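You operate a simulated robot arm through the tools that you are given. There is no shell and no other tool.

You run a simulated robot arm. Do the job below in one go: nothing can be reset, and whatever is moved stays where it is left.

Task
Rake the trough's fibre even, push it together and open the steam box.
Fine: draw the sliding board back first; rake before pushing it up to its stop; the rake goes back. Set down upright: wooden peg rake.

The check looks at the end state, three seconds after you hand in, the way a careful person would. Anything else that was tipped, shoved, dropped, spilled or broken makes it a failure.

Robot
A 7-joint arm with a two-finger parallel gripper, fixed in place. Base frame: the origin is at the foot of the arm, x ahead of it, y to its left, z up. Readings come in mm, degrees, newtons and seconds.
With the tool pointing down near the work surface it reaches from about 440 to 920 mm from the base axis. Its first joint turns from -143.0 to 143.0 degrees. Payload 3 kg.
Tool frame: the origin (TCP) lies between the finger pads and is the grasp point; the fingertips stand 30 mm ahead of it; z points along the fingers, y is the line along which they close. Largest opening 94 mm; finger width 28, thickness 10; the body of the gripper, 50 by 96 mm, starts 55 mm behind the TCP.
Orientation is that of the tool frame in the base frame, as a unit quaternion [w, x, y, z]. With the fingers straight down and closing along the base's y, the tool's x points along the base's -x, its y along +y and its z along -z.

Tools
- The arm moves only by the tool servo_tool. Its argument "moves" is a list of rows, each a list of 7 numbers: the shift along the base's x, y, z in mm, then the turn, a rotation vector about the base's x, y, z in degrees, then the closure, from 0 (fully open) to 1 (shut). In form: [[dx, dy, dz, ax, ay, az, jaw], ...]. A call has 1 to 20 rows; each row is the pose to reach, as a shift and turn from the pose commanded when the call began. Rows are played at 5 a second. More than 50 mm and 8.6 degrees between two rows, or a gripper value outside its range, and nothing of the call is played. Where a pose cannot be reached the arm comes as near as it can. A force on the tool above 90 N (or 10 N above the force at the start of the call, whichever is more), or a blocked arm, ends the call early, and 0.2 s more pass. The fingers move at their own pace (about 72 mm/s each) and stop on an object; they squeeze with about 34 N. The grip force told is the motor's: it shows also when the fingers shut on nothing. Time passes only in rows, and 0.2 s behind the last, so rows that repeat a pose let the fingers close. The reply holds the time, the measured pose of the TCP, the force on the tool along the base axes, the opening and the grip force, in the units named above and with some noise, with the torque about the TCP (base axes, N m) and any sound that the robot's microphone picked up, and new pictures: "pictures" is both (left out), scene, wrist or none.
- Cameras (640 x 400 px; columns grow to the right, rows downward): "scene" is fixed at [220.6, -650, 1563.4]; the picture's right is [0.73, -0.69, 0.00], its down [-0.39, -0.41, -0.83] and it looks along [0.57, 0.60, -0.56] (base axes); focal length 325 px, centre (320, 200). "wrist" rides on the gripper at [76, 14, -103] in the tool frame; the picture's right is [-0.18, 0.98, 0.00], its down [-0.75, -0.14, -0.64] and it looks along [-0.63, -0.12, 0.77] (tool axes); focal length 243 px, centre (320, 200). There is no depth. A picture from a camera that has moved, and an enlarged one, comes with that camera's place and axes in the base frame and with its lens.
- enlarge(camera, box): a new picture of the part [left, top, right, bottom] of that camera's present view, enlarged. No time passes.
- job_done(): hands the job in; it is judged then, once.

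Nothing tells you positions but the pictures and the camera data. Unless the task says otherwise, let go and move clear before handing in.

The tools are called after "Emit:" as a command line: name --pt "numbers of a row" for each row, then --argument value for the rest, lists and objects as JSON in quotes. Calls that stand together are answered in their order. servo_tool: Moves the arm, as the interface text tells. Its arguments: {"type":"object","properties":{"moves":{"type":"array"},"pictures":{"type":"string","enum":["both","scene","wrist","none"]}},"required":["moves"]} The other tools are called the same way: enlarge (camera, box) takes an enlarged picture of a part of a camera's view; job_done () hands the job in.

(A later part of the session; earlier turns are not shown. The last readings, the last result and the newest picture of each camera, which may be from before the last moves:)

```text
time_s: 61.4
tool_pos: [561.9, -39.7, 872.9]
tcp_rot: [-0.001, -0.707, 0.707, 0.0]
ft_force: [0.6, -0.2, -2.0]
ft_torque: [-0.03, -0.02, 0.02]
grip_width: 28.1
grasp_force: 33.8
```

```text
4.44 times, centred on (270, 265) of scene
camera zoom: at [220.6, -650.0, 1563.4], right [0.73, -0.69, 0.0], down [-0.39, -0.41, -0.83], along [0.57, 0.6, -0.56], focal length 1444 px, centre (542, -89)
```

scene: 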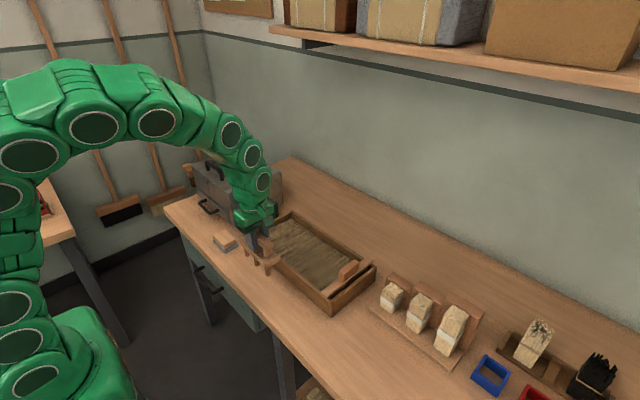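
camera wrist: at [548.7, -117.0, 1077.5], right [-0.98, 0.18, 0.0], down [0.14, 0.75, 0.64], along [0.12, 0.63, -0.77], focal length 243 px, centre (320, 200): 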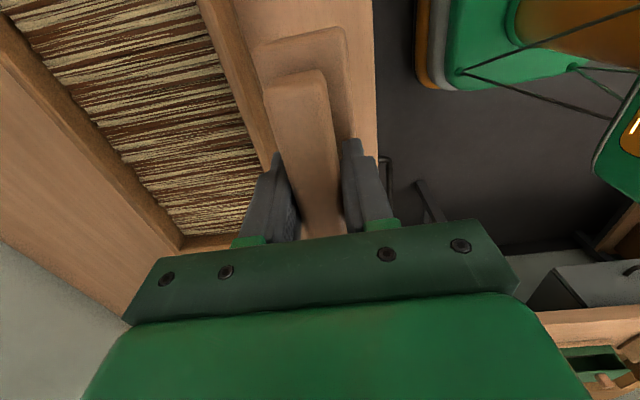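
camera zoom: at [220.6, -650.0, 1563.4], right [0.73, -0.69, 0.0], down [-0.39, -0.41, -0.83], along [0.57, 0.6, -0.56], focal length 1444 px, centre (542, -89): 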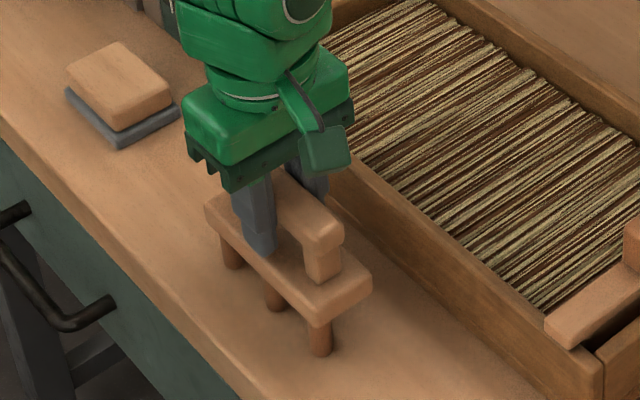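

Almost there — the peg tip is within ~2 mm of its original image position. One more millimetre at a time.

Emit:
servo_tool --pt "0 0 -1 0 0 0 1" --pt "0 0 -1 0 0 0 1" --pt "0 0 -1 0 0 0 1" --pictures "none"

```text
time_s: 62.2
tool_pos: [562.3, -40.5, 872.7]
tcp_rot: [-0.001, -0.707, 0.707, 0.001]
ft_force: [0.9, -1.5, 4.2]
ft_torque: [-0.45, 0.04, 0.05]
grip_width: 28.1
grasp_force: 34.0
```

The −y end peg touches first (small torque). I press another millimetre or so to level it, then check.

Emit:
servo_tool --pt "0 0 -0.5 0 0 0 1" --pt "0 0 -1 0 0 0 1" --pt "0 0 -1.5 0 0 0 1" --pt "0 0 -1.5 0 0 0 1" --pictures "none"

Emit:
enlarge --camera "scene" --box '[225, 220, 315, 310]'

```text
time_s: 63.2
tool_pos: [562.6, -39.8, 873.1]
tcp_rot: [0.0, -0.707, 0.708, -0.001]
ft_force: [-4.5, 6.3, 34.3]
ft_torque: [-0.04, 0.02, -0.09]
grip_width: 28.1
grasp_force: 34.1
```

```text
4.44 times, centred on (270, 265) of scene
camera zoom: at [220.6, -650.0, 1563.4], right [0.73, -0.69, 0.0], down [-0.39, -0.41, -0.83], along [0.57, 0.6, -0.56], focal length 1444 px, centre (542, -89)
```

zoom: 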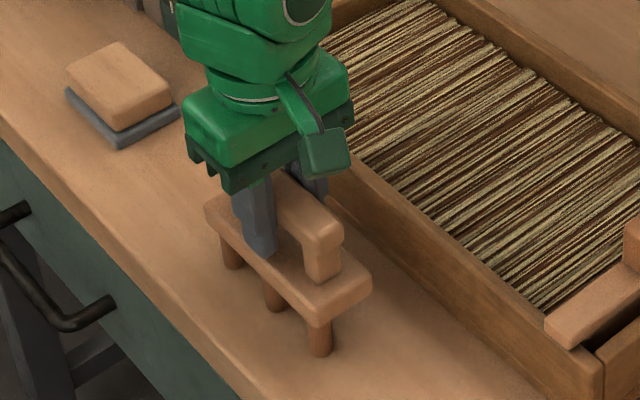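

It now stands flat (force centred, no torque). I relieve the pressure, open, and rise straight up.

Emit:
servo_tool --pt "0 0 1 0 0 0 1" --pt "0 0 1.3 0 0 0 0.68" --pt "0 0 1.5 0 0 0 0.6" --pt "0 0 1.5 0 0 0 0.5" --pt "0 0 1.5 0 0 0 0.45" --pt "0 0 15 0 0 0 0.45" --pt "0 0 35 0 0 0 0.45" --pt "0 0 70 0 0 0 0.3" --pt "0 0 110 0 0 0 0" --pt "0 0 110 0 0 0 0"

Emit:
enlarge --camera "scene" --box '[225, 220, 315, 310]'

Emit:
enlarge --camera "wrist" --box '[180, 0, 460, 230]'

```text
time_s: 65.4
tool_pos: [561.9, -39.6, 981.8]
tcp_rot: [0.0, -0.707, 0.708, 0.0]
ft_force: [-0.3, 0.7, 0.2]
ft_torque: [-0.01, 0.04, -0.01]
grip_width: 94.0
grasp_force: 0.0
camera wrist: at [547.8, -116.1, 1084.2], right [-0.98, 0.18, 0.0], down [0.14, 0.75, 0.64], along [0.12, 0.63, -0.77], focal length 243 px, centre (320, 200)
```

scene: 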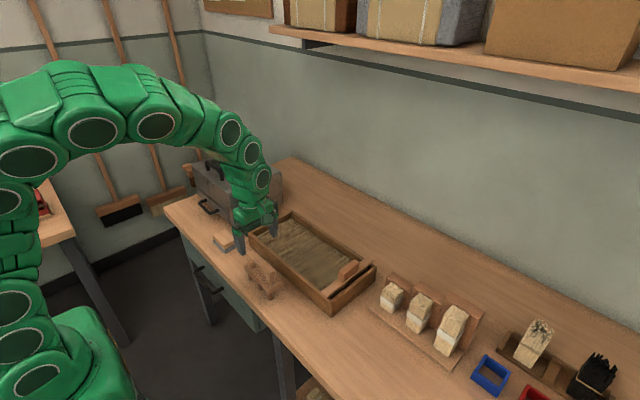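
wrist: 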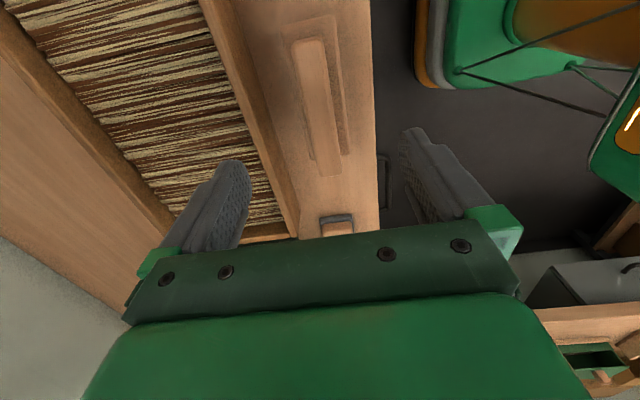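

```text
4.44 times, centred on (270, 265) of scene
camera zoom: at [220.6, -650.0, 1563.4], right [0.73, -0.69, 0.0], down [-0.39, -0.41, -0.83], along [0.57, 0.6, -0.56], focal length 1444 px, centre (542, -89)
```

zoom: 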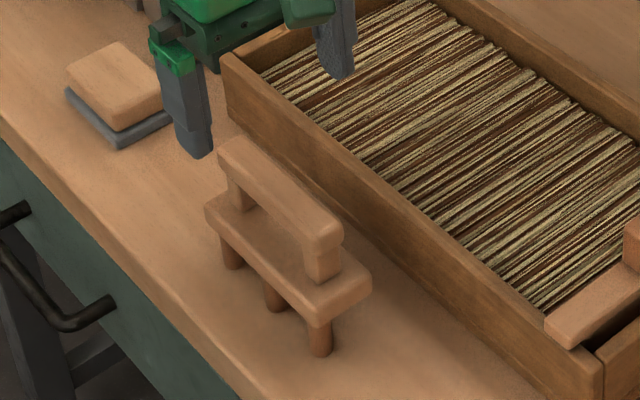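

```text
1.74 times, centred on (320, 115) of wrist
camera zoom: at [547.8, -116.1, 1084.2], right [-0.98, 0.18, 0.0], down [0.14, 0.75, 0.64], along [0.12, 0.63, -0.77], focal length 422 px, centre (320, 348)
```

zoom: 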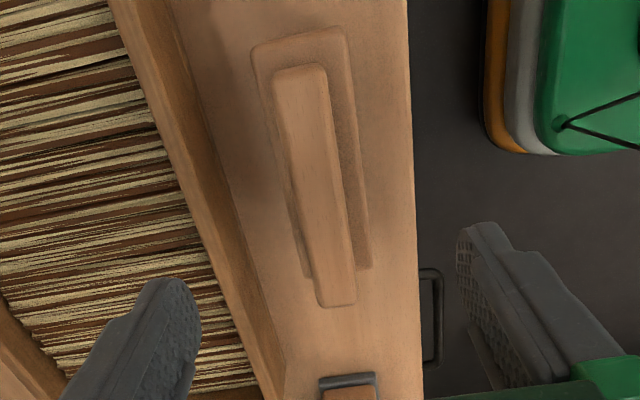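

The rake stands upright in its old place. Next I return over the board's block, gripper turned back to close along y.

Emit:
servo_tool --pt "15 -17 0 0 0 -8.2 0" --pt "30 -35 0 0 0 -16.4 0" --pt "46 -52 0 0 0 -24.6 0" --pt "61 -70 0 0 0 -32.8 0" --pt "76 -87 0 0 0 -41 0" --pt "92 -105 0 0 0 -49.2 0" --pt "107 -122 0 0 0 -57.4 0" --pt "122 -140 0 0 0 -65.6 0" --pt "137 -157 0 0 0 -73.8 0" --pt "152 -175 0 0 0 -82 0" --pt "168 -192 0 0 0 -90 0" --pt "168 -192 -25 0 0 -90 0.3" --pt "168 -192 -50 0 0 -90 0.4" --pt "168 -192 -50 0 0 -90 0.4"

Emit:
enlarge --camera "wrist" --box '[200, 60, 440, 220]'

```text
time_s: 68.4
tool_pos: [728.3, -230.6, 931.8]
tcp_rot: [0.0, 0.0, 1.0, 0.0]
ft_force: [0.2, -0.5, -0.3]
ft_torque: [0.02, 0.01, 0.01]
grip_width: 56.5
grasp_force: 0.0
camera wrist: at [652.9, -217.1, 1033.3], right [0.18, 0.98, 0.0], down [0.75, -0.14, 0.64], along [0.63, -0.12, -0.77], focal length 243 px, centre (320, 200)
```

scene: 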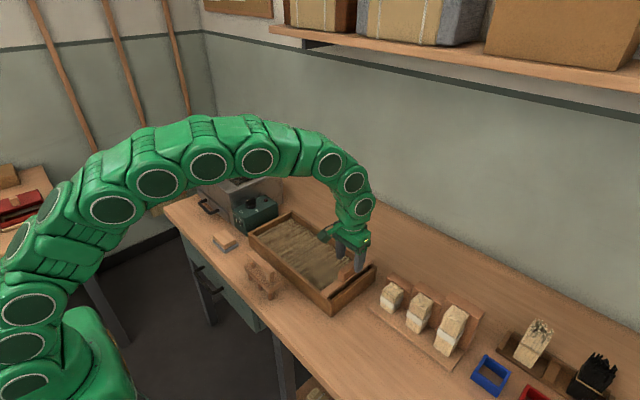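
wrist: 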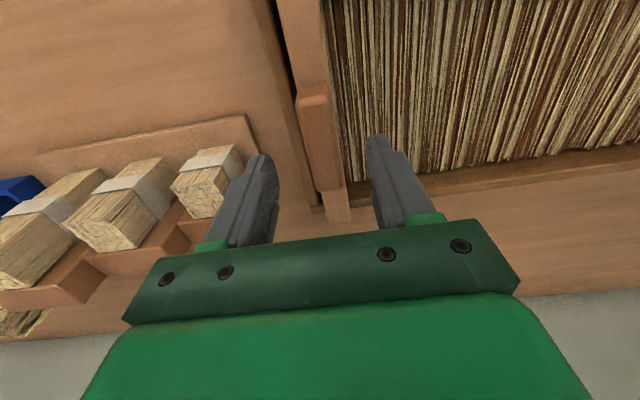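

```text
2.50 times, centred on (320, 140) of wrist
camera zoom: at [652.9, -217.1, 1033.3], right [0.18, 0.98, 0.0], down [0.75, -0.14, 0.64], along [0.63, -0.12, -0.77], focal length 606 px, centre (320, 350)
```

zoom: 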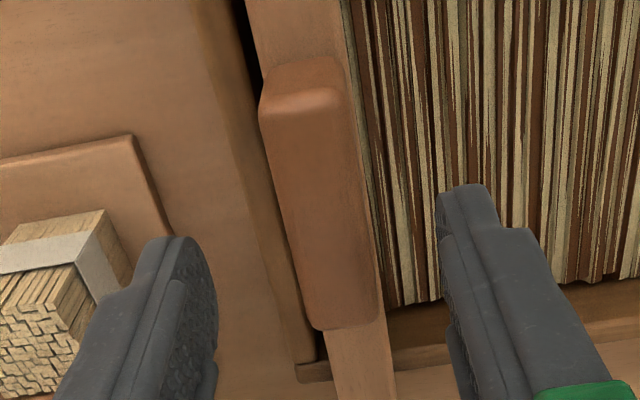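

The block is centred between the fingers. I lower to z≈892 and grip it.

Emit:
servo_tool --pt "1 0 -15 0 0 0 0.4" --pt "1 0 -30 0 0 0 0.4" --pt "1 0 -40 0 0 0 0.4" --pt "1 0 -40 0 0 0 0.6" --pt "1 0 -40 0 0 0 0.9" --pt "1 0 -40 0 0 0 1" --pt "1 0 -40 0 0 0 1" --pictures "wrist"

```text
time_s: 70.0
tool_pos: [729.9, -231.6, 890.5]
tcp_rot: [0.0, 0.0, 1.0, 0.0]
ft_force: [-0.6, 23.0, 4.6]
ft_torque: [0.06, 0.24, -0.02]
grip_width: 26.3
grasp_force: 44.6
camera wrist: at [654.6, -216.3, 993.3], right [0.18, 0.98, 0.0], down [0.75, -0.14, 0.64], along [0.63, -0.12, -0.77], focal length 243 px, centre (320, 200)
```

wrist: 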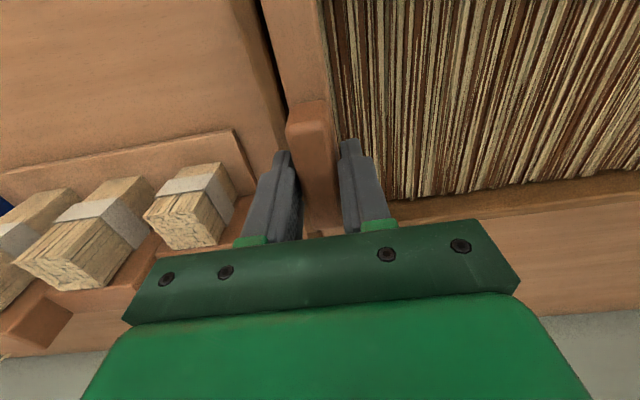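

Gripped. Now I push the board toward +y in steady steps, watching for the stop.

Emit:
servo_tool --pt "0 6 0.3 0 0 0 1" --pt "0 18 0.3 0 0 0 1" --pt "0 30 0.3 0 0 0 1" --pt "0 42 0.3 0 0 0 1" --pt "0 54 0.3 0 0 0 1" --pt "0 66 0.3 0 0 0 1" --pt "0 78 0.3 0 0 0 1" --pt "0 90 0.3 0 0 0 1" --pt "0 102 0.3 0 0 0 1" --pt "0 114 0.3 0 0 0 1" --pt "0 126 0.3 0 0 0 1" --pt "0 138 0.3 0 0 0 1" --pt "0 138 0.3 0 0 0 1"

Emit:
enlarge --camera "scene" --box '[240, 190, 380, 320]'

```text
time_s: 72.8
tool_pos: [730.4, -93.6, 889.8]
tcp_rot: [-0.001, 0.0, 1.0, 0.0]
ft_force: [4.2, -0.2, -43.6]
ft_torque: [0.01, -0.42, 0.01]
grip_width: 26.1
grasp_force: 45.0
camera wrist: at [654.8, -78.5, 993.6], right [0.18, 0.98, 0.0], down [0.75, -0.14, 0.64], along [0.63, -0.12, -0.77], focal length 243 px, centre (320, 200)
```

scene: 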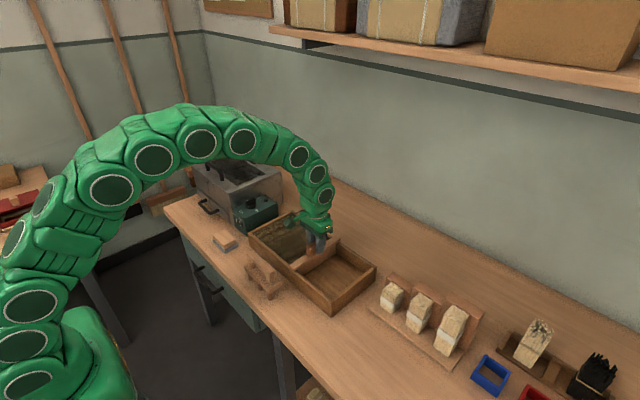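
wrist: 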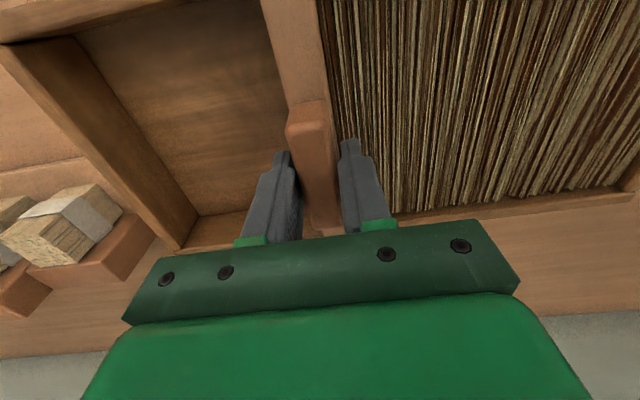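

```text
3.08 times, centred on (310, 255) of scene
camera zoom: at [220.6, -650.0, 1563.4], right [0.73, -0.69, 0.0], down [-0.39, -0.41, -0.83], along [0.57, 0.6, -0.56], focal length 1000 px, centre (351, 31)
```

zoom: 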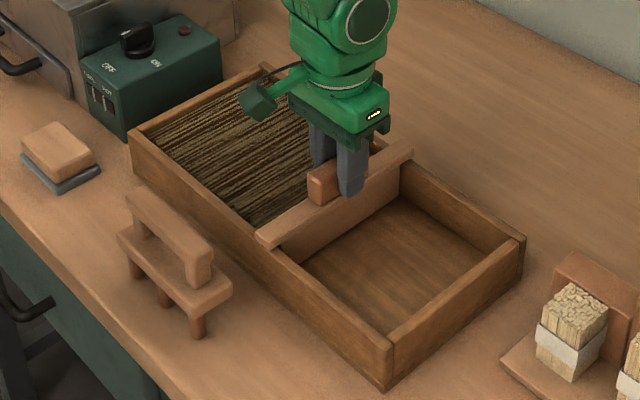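

No stop yet; the downward pull means I'm slightly high, so I drop 0.7 mm and keep pushing.

Emit:
servo_tool --pt "0 0 -0.7 0 0 0 1" --pt "0 8 -0.7 0 0 0 1" --pt "0 16 -0.7 0 0 0 1" --pt "0 24 -0.7 0 0 0 1" --pt "0 32 -0.7 0 0 0 1" --pt "0 40 -0.7 0 0 0 1" --pt "0 48 -0.7 0 0 0 1" --pt "0 56 -0.7 0 0 0 1" --pt "0 56 -0.7 0 0 0 1"

Emit:
enlarge --camera "scene" --box '[240, 190, 380, 320]'

```text
time_s: 73.6
tool_pos: [731.6, -89.9, 891.1]
tcp_rot: [0.001, 0.004, 1.0, -0.005]
ft_force: [2.7, -15.1, -12.9]
ft_torque: [-0.06, -0.42, 0.49]
grip_width: 26.1
grasp_force: 45.5
stopped in row 4: the force on the tool passed its limit at 98 N (the readings are from after the stop); the commanded pose is now the measured one
camera wrist: at [654.5, -74.1, 993.3], right [0.19, 0.98, -0.01], down [0.75, -0.14, 0.64], along [0.63, -0.13, -0.76], focal length 243 px, centre (320, 200)
```

scene: 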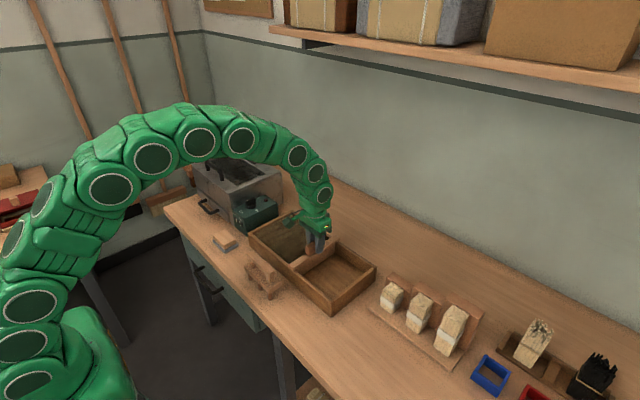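
wrist: 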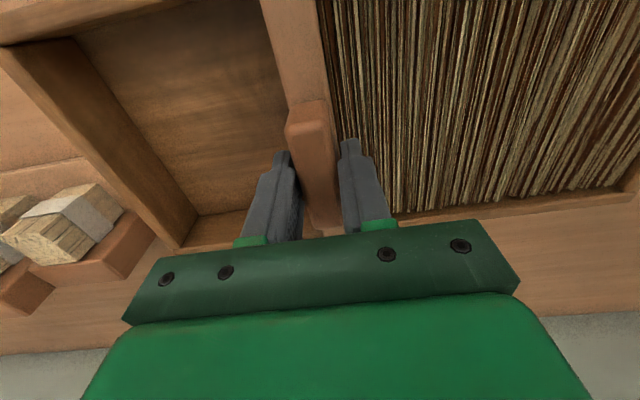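

```text
3.08 times, centred on (310, 255) of scene
camera zoom: at [220.6, -650.0, 1563.4], right [0.73, -0.69, 0.0], down [-0.39, -0.41, -0.83], along [0.57, 0.6, -0.56], focal length 1000 px, centre (351, 31)
```

zoom: 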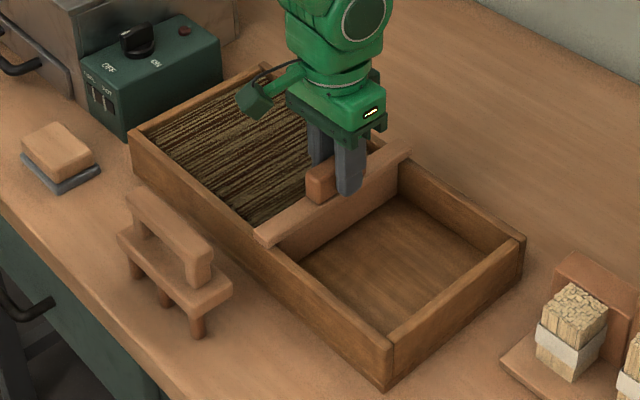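

The board reached its stop at y ≈ −90 (force limit hit). I press lightly 1 mm to seat it, release, and rise.

Emit:
servo_tool --pt "0 1 0 0 0 0 1" --pt "0 1 0 0 0 0 1" --pt "0 1 0 0 0 0 0.8" --pt "0 1 0 0 0 0 0.65" --pt "0 1 0 0 0 0 0.55" --pt "0 1 15 0 0 0 0.5" --pt "0 1 50 0 0 0 0.3" --pt "0 1 95 0 0 0 0" --pt "0 1 95 0 0 0 0"

Emit:
enlarge --camera "scene" --box '[240, 190, 380, 320]'

Emit:
enlarge --camera "wrist" --box '[180, 0, 580, 250]'

```text
time_s: 75.6
tool_pos: [730.3, -86.3, 986.4]
tcp_rot: [0.001, 0.002, 1.0, -0.004]
ft_force: [1.0, 0.0, 0.6]
ft_torque: [0.01, 0.02, -0.05]
grip_width: 94.1
grasp_force: 0.1
camera wrist: at [653.6, -71.0, 1088.8], right [0.19, 0.98, -0.01], down [0.75, -0.14, 0.64], along [0.63, -0.13, -0.77], focal length 243 px, centre (320, 200)
```

scene: 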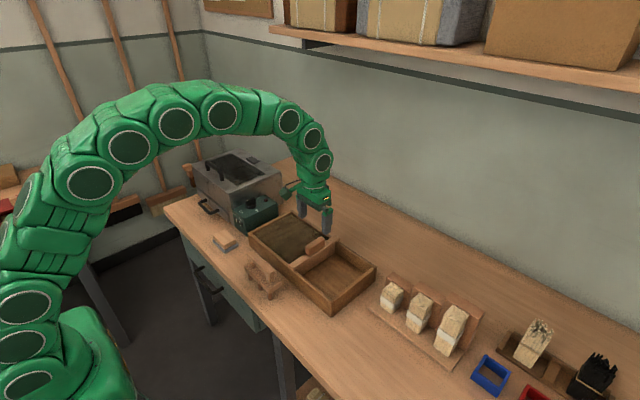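
wrist: 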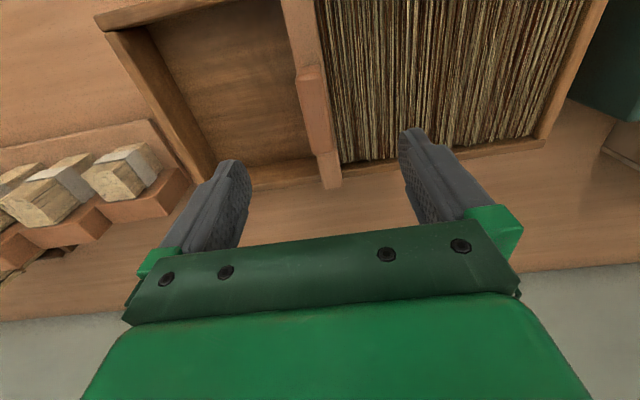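

```text
3.08 times, centred on (310, 255) of scene
camera zoom: at [220.6, -650.0, 1563.4], right [0.73, -0.69, 0.0], down [-0.39, -0.41, -0.83], along [0.57, 0.6, -0.56], focal length 1000 px, centre (351, 31)
```

zoom: 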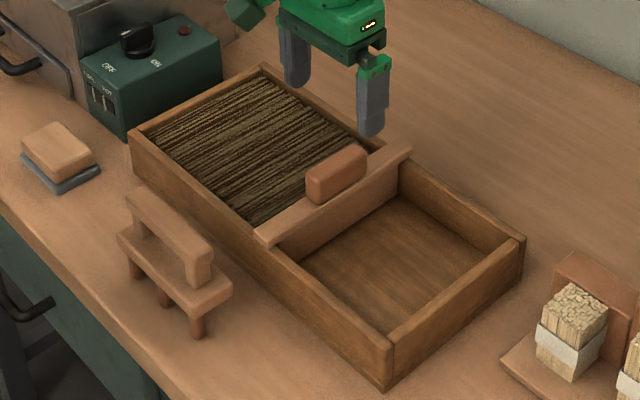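

```text
1.60 times, centred on (380, 125) of wrist
camera zoom: at [653.6, -71.0, 1088.8], right [0.19, 0.98, -0.01], down [0.75, -0.14, 0.64], along [0.63, -0.13, -0.77], focal length 388 px, centre (224, 320)
```

zoom: 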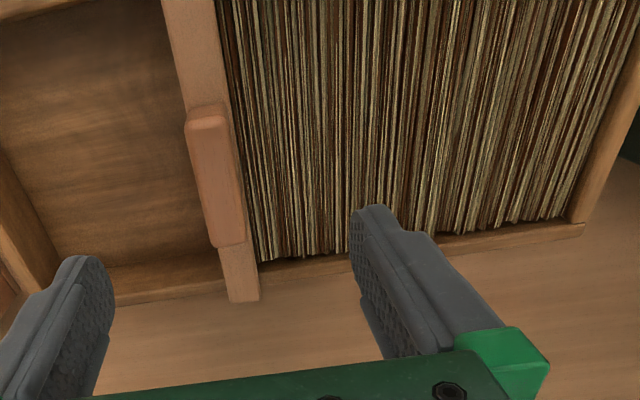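

Fibre is blended and pushed up; the board is at its stop. Now I study the steam box closely before opening it.

Emit:
enlarge --camera "scene" --box '[190, 145, 240, 185]'

Emit:
enlarge --camera "scene" --box '[190, 170, 240, 220]'

Emit:
enlarge --camera "scene" --box '[230, 150, 290, 200]'

Emit:
enlarge --camera "scene" --box '[180, 140, 300, 235]'

```text
10.00 times, centred on (215, 165) of scene
camera zoom: at [220.6, -650.0, 1563.4], right [0.73, -0.69, 0.0], down [-0.39, -0.41, -0.83], along [0.57, 0.6, -0.56], focal length 3249 px, centre (1370, 550)
```

zoom: 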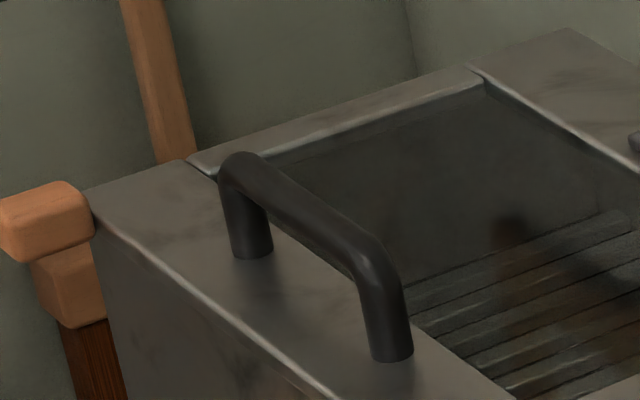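

```text
8.00 times, centred on (215, 195) of scene
camera zoom: at [220.6, -650.0, 1563.4], right [0.73, -0.69, 0.0], down [-0.39, -0.41, -0.83], along [0.57, 0.6, -0.56], focal length 2599 px, centre (1160, 240)
```

zoom: 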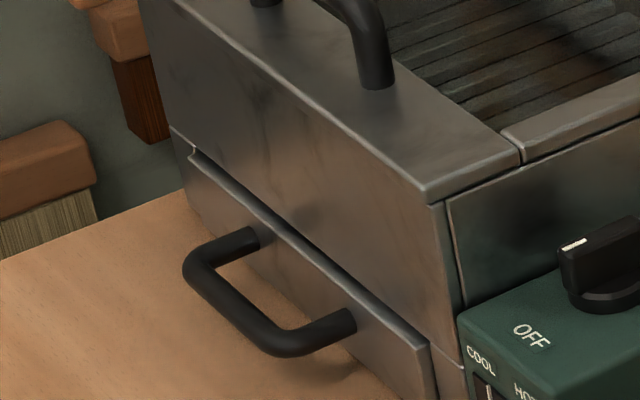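

```text
8.00 times, centred on (260, 175) of scene
camera zoom: at [220.6, -650.0, 1563.4], right [0.73, -0.69, 0.0], down [-0.39, -0.41, -0.83], along [0.57, 0.6, -0.56], focal length 2599 px, centre (800, 400)
```

zoom: 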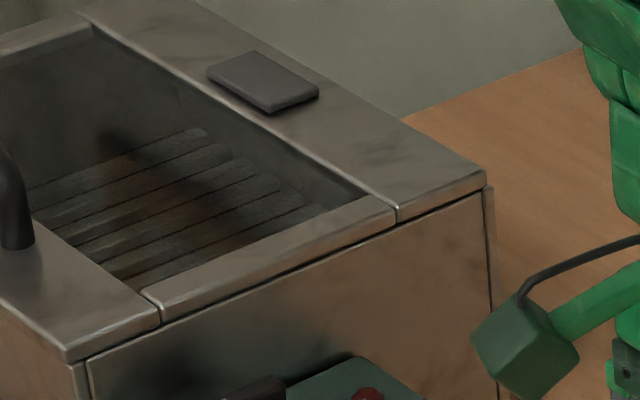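

```text
4.21 times, centred on (240, 188) of scene
camera zoom: at [220.6, -650.0, 1563.4], right [0.73, -0.69, 0.0], down [-0.39, -0.41, -0.83], along [0.57, 0.6, -0.56], focal length 1368 px, centre (657, 253)
```

zoom: 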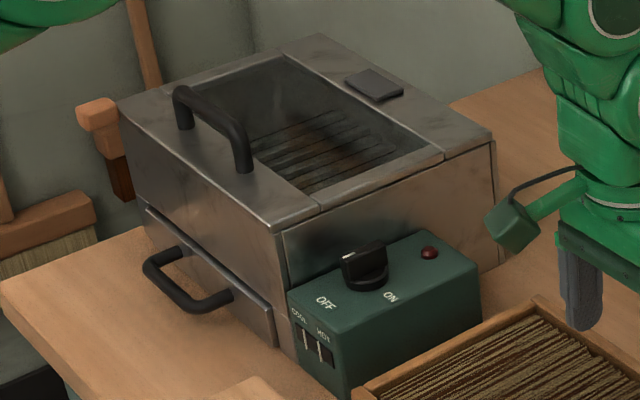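

The lid is the overlapping top plate with the handle (bar centre ≈ (684, 420, 966)), seam visible under its edge; hinge must be at the back. I'll bring the gripper, turned 90°, above that handle for a closer look.

Emit:
servo_tool --pt "-4 5 40 0 0 0 0" --pt "-8 45 70 0 0 8.2 0" --pt "-12 88 75 0 0 16.4 0" --pt "-16 131 75 0 0 24.6 0" --pt "-20 174 75 0 0 32.8 0" --pt "-24 217 75 0 0 41 0" --pt "-28 260 75 0 0 49.2 0" --pt "-32 303 75 0 0 57.4 0" --pt "-36 346 75 0 0 65.6 0" --pt "-40 389 75 0 0 73.8 0" --pt "-43 432 75 0 0 82 0" --pt "-46 470 75 0 0 90 0" --pt "-46 500 75 0 0 90 0" --pt "-46 500 75 0 0 90 0"

Emit:
enlarge --camera "wrist" --box '[120, 0, 520, 250]'

Emit:
enlarge --camera "scene" --box '[170, 110, 300, 230]'

```text
refused: row 2 steps farther than a row can; nothing moved
```

```text
1.60 times, centred on (320, 125) of wrist
camera zoom: at [653.6, -71.0, 1088.8], right [0.19, 0.98, -0.01], down [0.75, -0.14, 0.64], along [0.63, -0.13, -0.77], focal length 388 px, centre (320, 320)
```

zoom: 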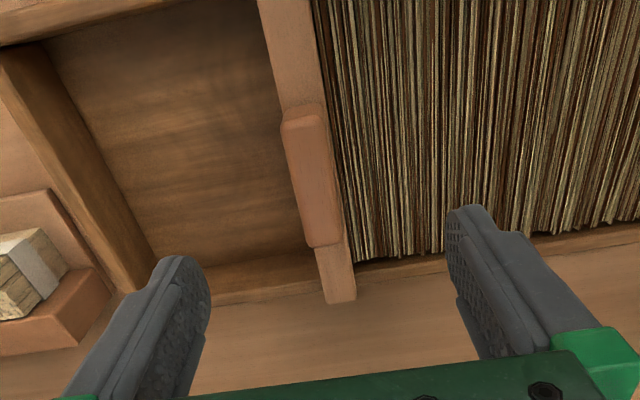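

```text
3.33 times, centred on (235, 170) of scene
camera zoom: at [220.6, -650.0, 1563.4], right [0.73, -0.69, 0.0], down [-0.39, -0.41, -0.83], along [0.57, 0.6, -0.56], focal length 1083 px, centre (603, 300)
```

zoom: 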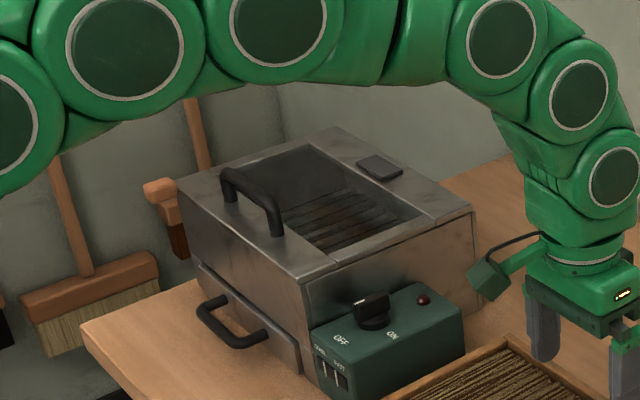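

That step was slightly too big; nothing moved. I resend it with smaller steps.

Emit:
servo_tool --pt "-4 5 40 0 0 0 0" --pt "-8 35 72 0 0 8 0" --pt "-12 78 75 0 0 16 0" --pt "-16 121 75 0 0 24 0" --pt "-20 164 75 0 0 32 0" --pt "-24 207 75 0 0 40 0" --pt "-28 250 75 0 0 48 0" --pt "-32 293 75 0 0 56 0" --pt "-36 336 75 0 0 64 0" --pt "-40 379 75 0 0 72 0" --pt "-43 422 75 0 0 80 0" --pt "-46 465 75 0 0 88 0" --pt "-46 500 75 0 0 90 0" --pt "-46 500 75 0 0 90 0"

Emit:
enlarge --camera "wrist" --box '[120, 0, 520, 250]'

Emit:
enlarge --camera "scene" --box '[170, 110, 300, 230]'

```text
time_s: 78.6
tool_pos: [683.2, 413.6, 1062.3]
tcp_rot: [0.003, -0.705, 0.709, -0.003]
ft_force: [-0.5, 0.3, 0.2]
ft_torque: [0.04, 0.03, -0.04]
grip_width: 94.0
grasp_force: 0.1
camera wrist: at [668.3, 336.5, 1165.1], right [-0.98, 0.19, -0.01], down [0.14, 0.75, 0.64], along [0.13, 0.63, -0.76], focal length 243 px, centre (320, 200)
```

scene: 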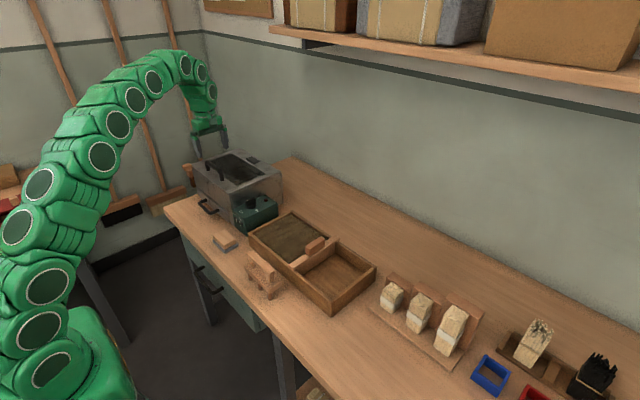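
wrist: 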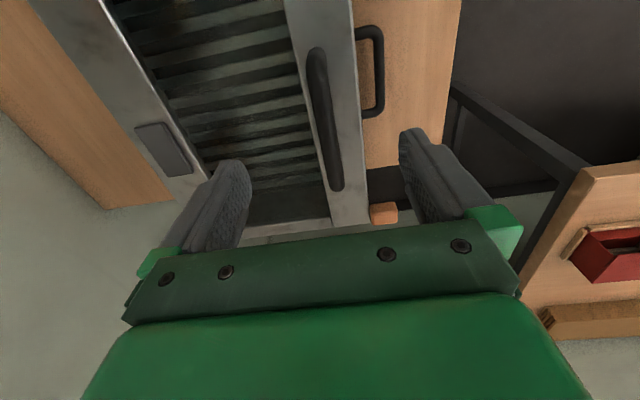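

```text
1.60 times, centred on (320, 125) of wrist
camera zoom: at [668.3, 336.5, 1165.1], right [-0.98, 0.19, -0.01], down [0.14, 0.75, 0.64], along [0.13, 0.63, -0.76], focal length 388 px, centre (320, 320)
```

zoom: 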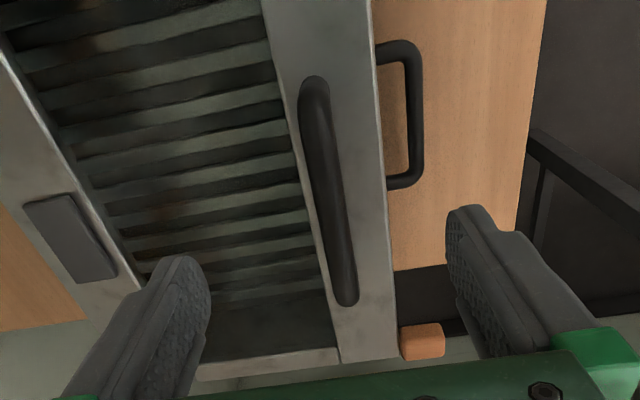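

```text
3.33 times, centred on (235, 170) of scene
camera zoom: at [220.6, -650.0, 1563.4], right [0.73, -0.69, 0.0], down [-0.39, -0.41, -0.83], along [0.57, 0.6, -0.56], focal length 1083 px, centre (603, 300)
```

zoom: 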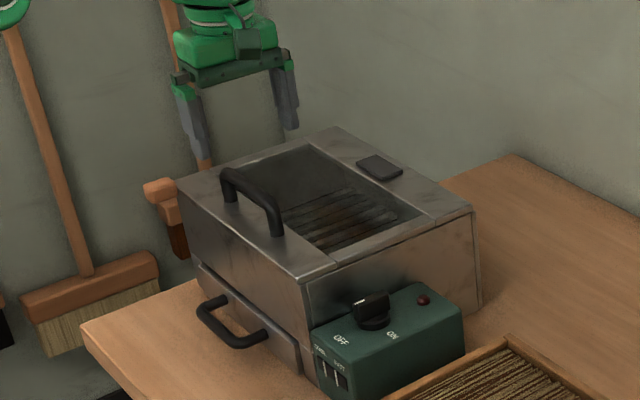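

The lid's bar is about 15 mm thick at x≈680, y 360–488, z≈968. I lower with fingers either side of it.

Emit:
servo_tool --pt "-3 8 -20 0 0 0 0.3" --pt "-3 11 -40 0 0 0 0.45" --pt "-3 11 -60 0 0 0 0.5" --pt "-3 11 -72 0 0 0 0.5" --pt "-3 11 -80 0 0 0 0.5" --pt "-3 11 -80 0 0 0 0.5"

Emit:
enlarge --camera "wrist" --box '[160, 0, 480, 230]'

Emit:
enlarge --camera "scene" --box '[170, 110, 290, 220]'

```text
time_s: 80.0
tool_pos: [681.5, 421.5, 980.5]
tcp_rot: [0.003, -0.705, 0.709, -0.002]
ft_force: [0.4, -0.2, -0.1]
ft_torque: [0.02, -0.01, 0.04]
grip_width: 47.0
grasp_force: 0.1
camera wrist: at [666.1, 346.6, 1083.1], right [-0.98, 0.19, -0.01], down [0.14, 0.75, 0.64], along [0.13, 0.63, -0.77], focal length 243 px, centre (320, 200)
```

scene: 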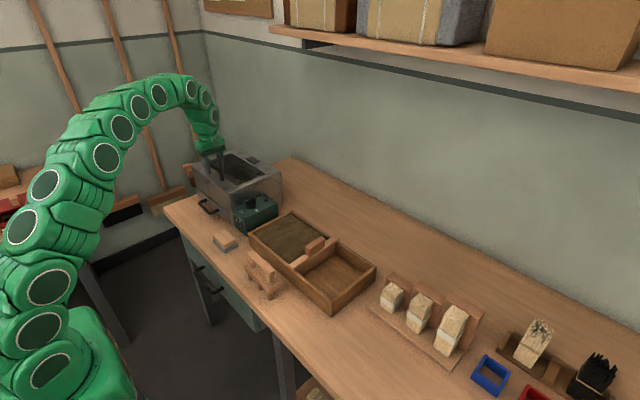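
wrist: 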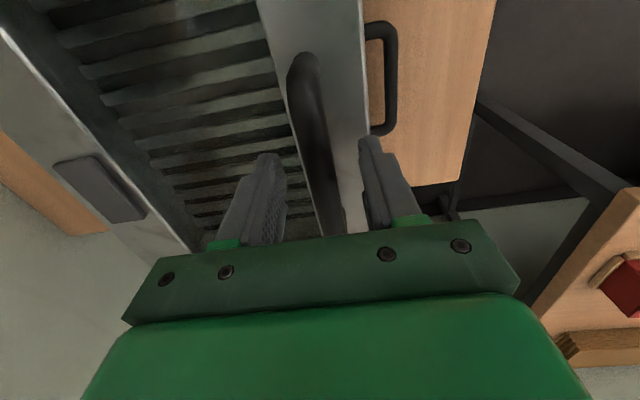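

```text
1.74 times, centred on (320, 115) of wrist
camera zoom: at [666.1, 346.6, 1083.1], right [-0.98, 0.19, -0.01], down [0.14, 0.75, 0.64], along [0.13, 0.63, -0.77], focal length 422 px, centre (320, 348)
```

zoom: 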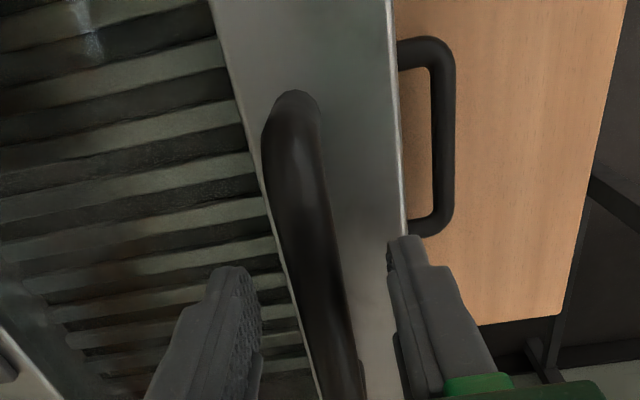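

```text
3.64 times, centred on (230, 165) of scene
camera zoom: at [220.6, -650.0, 1563.4], right [0.73, -0.69, 0.0], down [-0.39, -0.41, -0.83], along [0.57, 0.6, -0.56], focal length 1181 px, centre (647, 327)
```

zoom: 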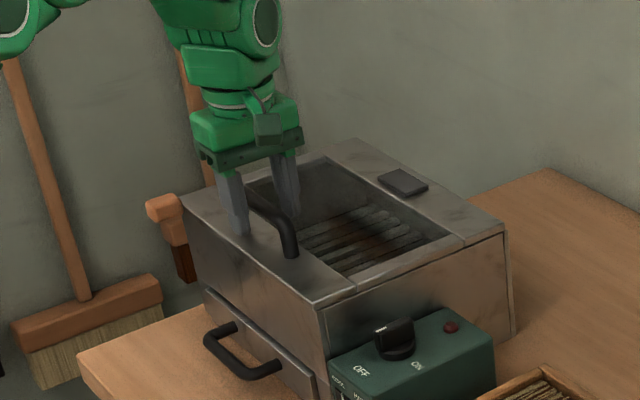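

The fingers straddle the bar. I shift 2 mm and close.

Emit:
servo_tool --pt "2 0 0 0 0 0 0.6" --pt "2 0 0 0 0 0 0.75" --pt "2 0 0 0 0 0 0.85" --pt "2 0 0 0 0 0 1" --pt "2 0 0 0 0 0 1" --pictures "wrist"

```text
time_s: 81.2
tool_pos: [679.7, 423.4, 981.9]
tcp_rot: [0.0, -0.706, 0.708, -0.001]
ft_force: [-82.6, -23.6, 14.5]
ft_torque: [-0.58, 0.7, 0.76]
grip_width: 15.6
grasp_force: 45.4
camera wrist: at [665.8, 347.8, 1083.2], right [-0.98, 0.19, 0.0], down [0.14, 0.75, 0.64], along [0.12, 0.63, -0.77], focal length 243 px, centre (320, 200)
```

wrist: 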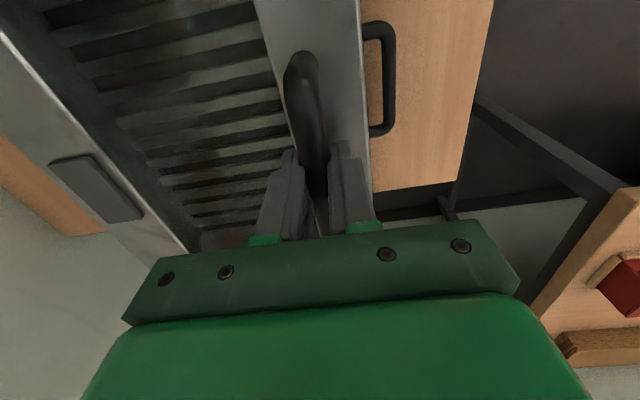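

Gripped, but my commanded x is about 3 mm too far; I relieve that side load before lifting.

Emit:
servo_tool --pt "-1.5 -0.5 0 0 0 0 1" --pt "-3.2 -1 0 0 0 0 1" --pt "-3.2 -1 0 0 0 0 1" --pictures "none"

```text
time_s: 82.0
tool_pos: [679.4, 423.1, 982.1]
tcp_rot: [0.005, -0.705, 0.709, -0.002]
ft_force: [-40.8, 9.5, 7.4]
ft_torque: [0.24, 0.23, 0.6]
grip_width: 15.5
grasp_force: 44.9
```

Emit:
servo_tool --pt "-1.5 0.4 0 0 0 0 1" --pt "-3 0.4 0 0 0 0 1" --pt "-3 0.4 0 0 0 0 1" --pictures "none"

```text
time_s: 82.8
tool_pos: [679.8, 423.2, 981.4]
tcp_rot: [0.006, -0.705, 0.71, -0.003]
ft_force: [52.0, 39.5, -13.5]
ft_torque: [0.48, -0.39, 0.77]
grip_width: 16.1
grasp_force: 44.6
```

Emit:
servo_tool --pt "0.8 0.4 0 0 0 0 1" --pt "1.6 0.8 0 0 0 0 1" --pt "1.6 0.8 0 0 0 0 1" --pictures "none"

```text
time_s: 83.6
tool_pos: [680.4, 423.1, 981.0]
tcp_rot: [0.002, -0.705, 0.709, -0.003]
ft_force: [45.6, 10.9, -4.0]
ft_torque: [0.26, -0.4, 0.65]
grip_width: 15.5
grasp_force: 45.0
```

Emit:
servo_tool --pt "0.7 0.2 0 0 0 0 1" --pt "1.4 0.3 0 0 0 0 1" --pt "1.4 0.3 0 0 0 0 1" --pt "1.4 0.3 0 0 0 0 1" --pictures "none"

```text
time_s: 84.6
tool_pos: [680.3, 422.8, 982.0]
tcp_rot: [0.002, -0.705, 0.71, -0.001]
ft_force: [8.5, -25.6, 6.9]
ft_torque: [-0.93, -0.08, 0.57]
grip_width: 15.5
grasp_force: 45.3
```

Loads are small now. I test a small lift (6 mm) to see whether the lid moves.

Emit:
servo_tool --pt "0.2 0.3 2 0 0 0 1" --pt "0.5 0.5 4 0 0 0 1" --pt "1 0.5 6 0 0 0 1" --pt "1 0.5 6 0 0 0 1"

Emit:
enlarge --camera "scene" --box '[170, 110, 290, 220]'

```text
time_s: 85.6
tool_pos: [682.1, 423.3, 987.9]
tcp_rot: [0.003, -0.705, 0.709, -0.002]
ft_force: [1.0, -41.8, -3.6]
ft_torque: [-0.58, -0.01, 0.53]
grip_width: 15.3
grasp_force: 45.0
camera wrist: at [666.4, 347.6, 1090.2], right [-0.98, 0.19, -0.01], down [0.14, 0.75, 0.64], along [0.13, 0.63, -0.77], focal length 243 px, centre (320, 200)
```

scene: 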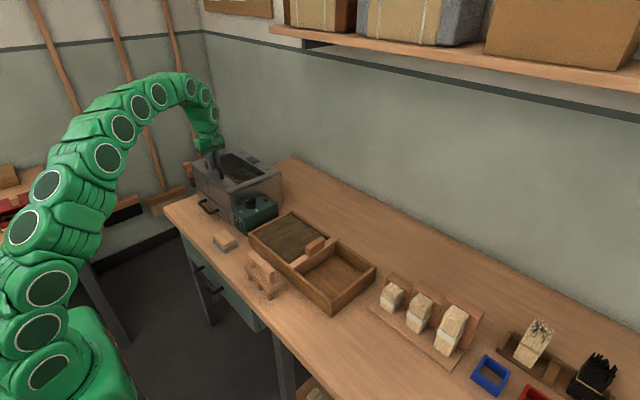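
wrist: 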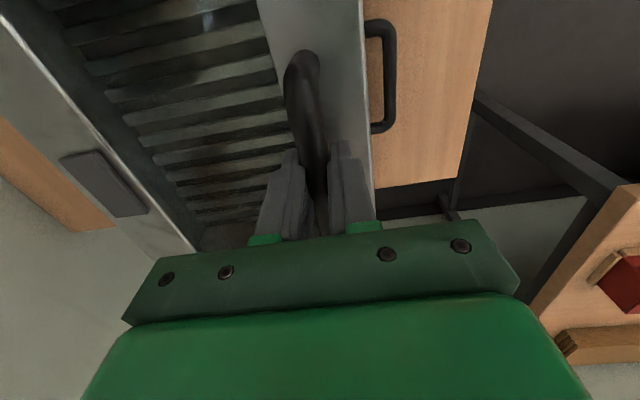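

```text
3.64 times, centred on (230, 165) of scene
camera zoom: at [220.6, -650.0, 1563.4], right [0.73, -0.69, 0.0], down [-0.39, -0.41, -0.83], along [0.57, 0.6, -0.56], focal length 1181 px, centre (647, 327)
```

zoom: 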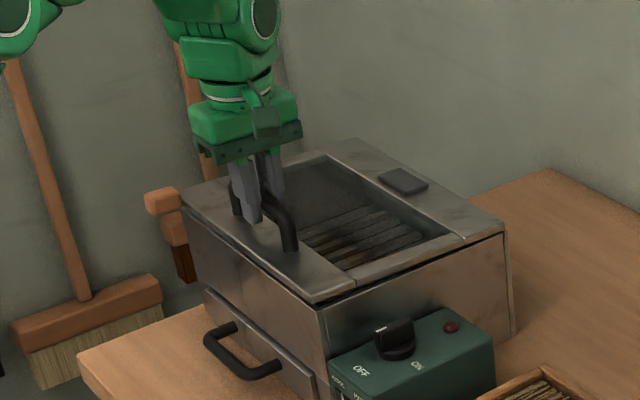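

The lid lifts at the front edge (dark gap opens), so it is hinged at the back. I continue along the arc to about 20°.

Emit:
servo_tool --pt "1.2 -0.5 5 0 0 0 1" --pt "2.5 -1 10.4 0 0 0 1" --pt "5.2 -1 20.1 0 0 0 1" --pt "8.4 -1 29.6 0 0 0 1" --pt "12.1 -1 39 0 0 0 1" --pt "16.3 -1 48.1 0 0 0 1" --pt "20.9 -1 57.1 0 0 0 1" --pt "20.9 -1 57.1 0 0 0 1"

Emit:
enlarge --camera "scene" --box '[170, 100, 290, 220]'

```text
time_s: 87.4
tool_pos: [703.1, 424.3, 1043.0]
tcp_rot: [0.003, -0.706, 0.708, -0.002]
ft_force: [60.6, 16.7, -38.1]
ft_torque: [0.21, -0.47, 0.23]
grip_width: 15.5
grasp_force: 44.6
camera wrist: at [687.8, 348.1, 1145.8], right [-0.98, 0.19, -0.01], down [0.14, 0.75, 0.64], along [0.13, 0.63, -0.76], focal length 243 px, centre (320, 200)
```

scene: 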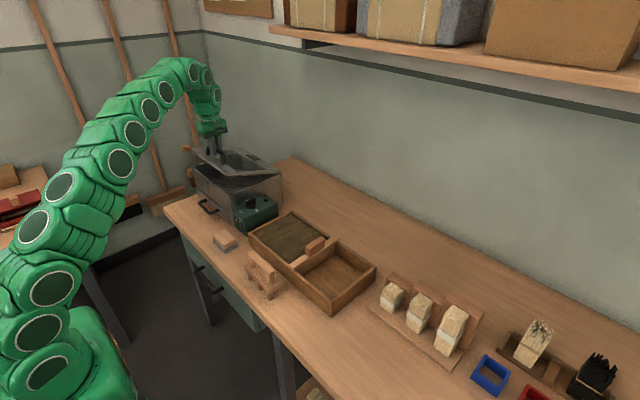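
wrist: 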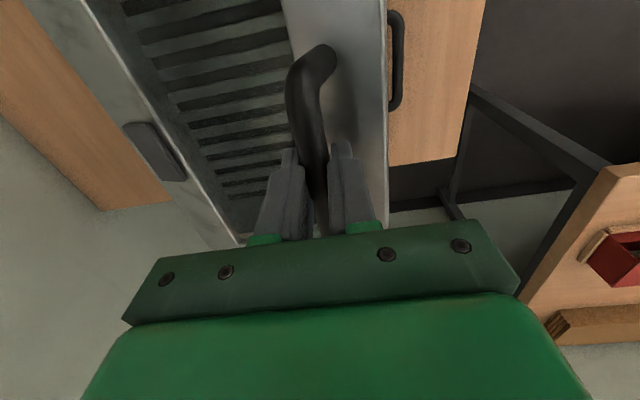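

```text
3.33 times, centred on (230, 160) of scene
camera zoom: at [220.6, -650.0, 1563.4], right [0.73, -0.69, 0.0], down [-0.39, -0.41, -0.83], along [0.57, 0.6, -0.56], focal length 1083 px, centre (620, 333)
```

zoom: 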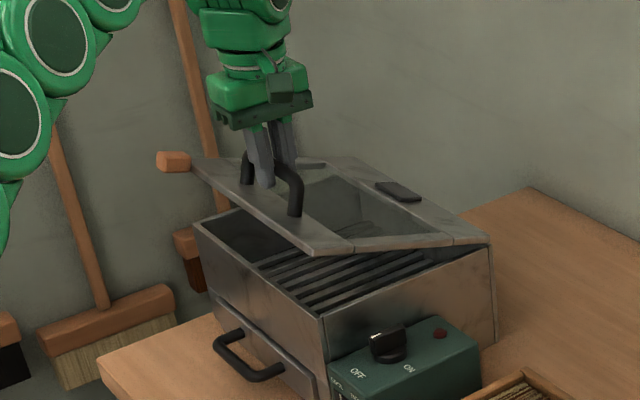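

The lid is at about 20°, pulled slightly inward (radius a bit smaller than assumed). I check the orange item near the lid's left corner before going on.

Emit:
enlarge --camera "scene" --box '[170, 135, 230, 205]'

Emit:
servo_tool --pt "1 -0.3 -0.5 0 0 0 1" --pt "1.8 -0.5 -1 0 0 0 1" --pt "1.8 -0.5 -1 0 0 0 1" --pictures "none"

```text
5.71 times, centred on (200, 170) of scene
camera zoom: at [220.6, -650.0, 1563.4], right [0.73, -0.69, 0.0], down [-0.39, -0.41, -0.83], along [0.57, 0.6, -0.56], focal length 1857 px, centre (1006, 371)
```

zoom: 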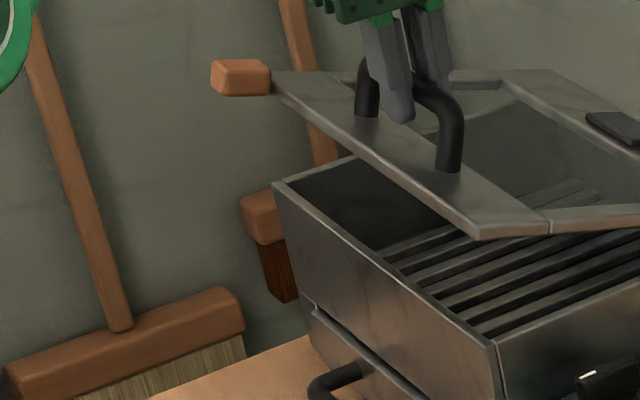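

```text
time_s: 88.2
tool_pos: [702.6, 424.1, 1044.0]
tcp_rot: [0.002, -0.706, 0.709, -0.001]
ft_force: [23.6, 16.3, -16.3]
ft_torque: [-0.2, -0.15, 0.07]
grip_width: 15.4
grasp_force: 44.9
```

The orange piece is just a wooden grip fixed to the lid, so it travels with it. I continue the arc, tilting the fingers forward to keep within reach, letting the round bar turn in the grip.

Emit:
servo_tool --pt "2.5 0 3.7 0 -2 0 1" --pt "4.9 0 7.5 0 -4 0 1" --pt "7.2 0 11.4 0 -6 0 1" --pt "9.5 0 15.4 0 -8 0 1" --pt "12 0 19.2 0 -10 0 1" --pt "14.6 0 22.9 0 -12 0 1" --pt "14.6 0 22.9 0 -12 0 1"

Emit:
enlarge --camera "scene" --box '[170, 90, 290, 210]'

```text
time_s: 89.8
tool_pos: [718.2, 424.4, 1067.8]
tcp_rot: [0.078, -0.701, 0.705, -0.076]
ft_force: [-34.1, 7.9, 22.4]
ft_torque: [0.28, 0.35, -0.2]
grip_width: 15.2
grasp_force: 45.0
camera wrist: at [680.8, 347.6, 1163.8], right [-0.96, 0.19, -0.21], down [0.0, 0.75, 0.66], along [0.28, 0.63, -0.72], focal length 243 px, centre (320, 200)
```

scene: 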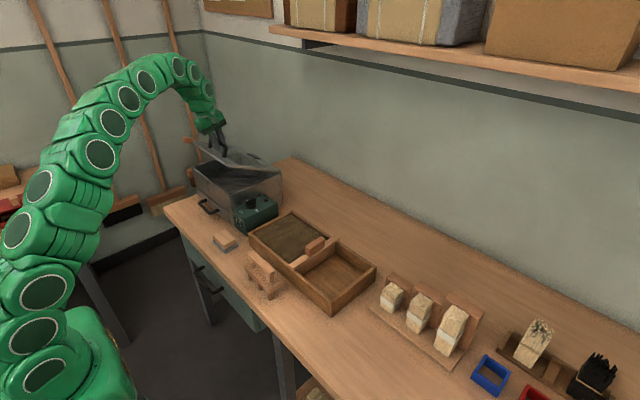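
wrist: 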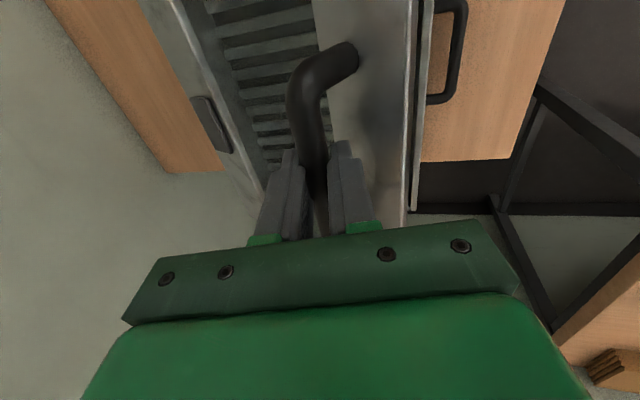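

```text
3.33 times, centred on (230, 150) of scene
camera zoom: at [220.6, -650.0, 1563.4], right [0.73, -0.69, 0.0], down [-0.39, -0.41, -0.83], along [0.57, 0.6, -0.56], focal length 1083 px, centre (620, 367)
```

zoom: 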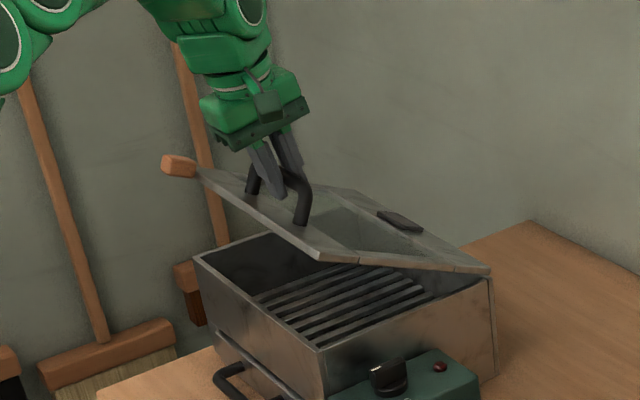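

Good progress, about 30°. Small outward correction and continue another ~6° with more tilt.

Emit:
servo_tool --pt "1.7 0 4.3 0 -2 0 1" --pt "4.6 0 7.9 0 -4 0 1" --pt "7.6 0 11.5 0 -6 0 1" --pt "10.6 0 15 0 -8 0 1" --pt "10.6 0 15 0 -8 0 1" --pictures "none"

```text
time_s: 91.0
tool_pos: [729.3, 423.9, 1082.1]
tcp_rot: [0.126, -0.694, 0.698, -0.125]
ft_force: [-4.1, 14.5, 0.7]
ft_torque: [0.71, -0.01, -0.15]
grip_width: 16.0
grasp_force: 44.8
```

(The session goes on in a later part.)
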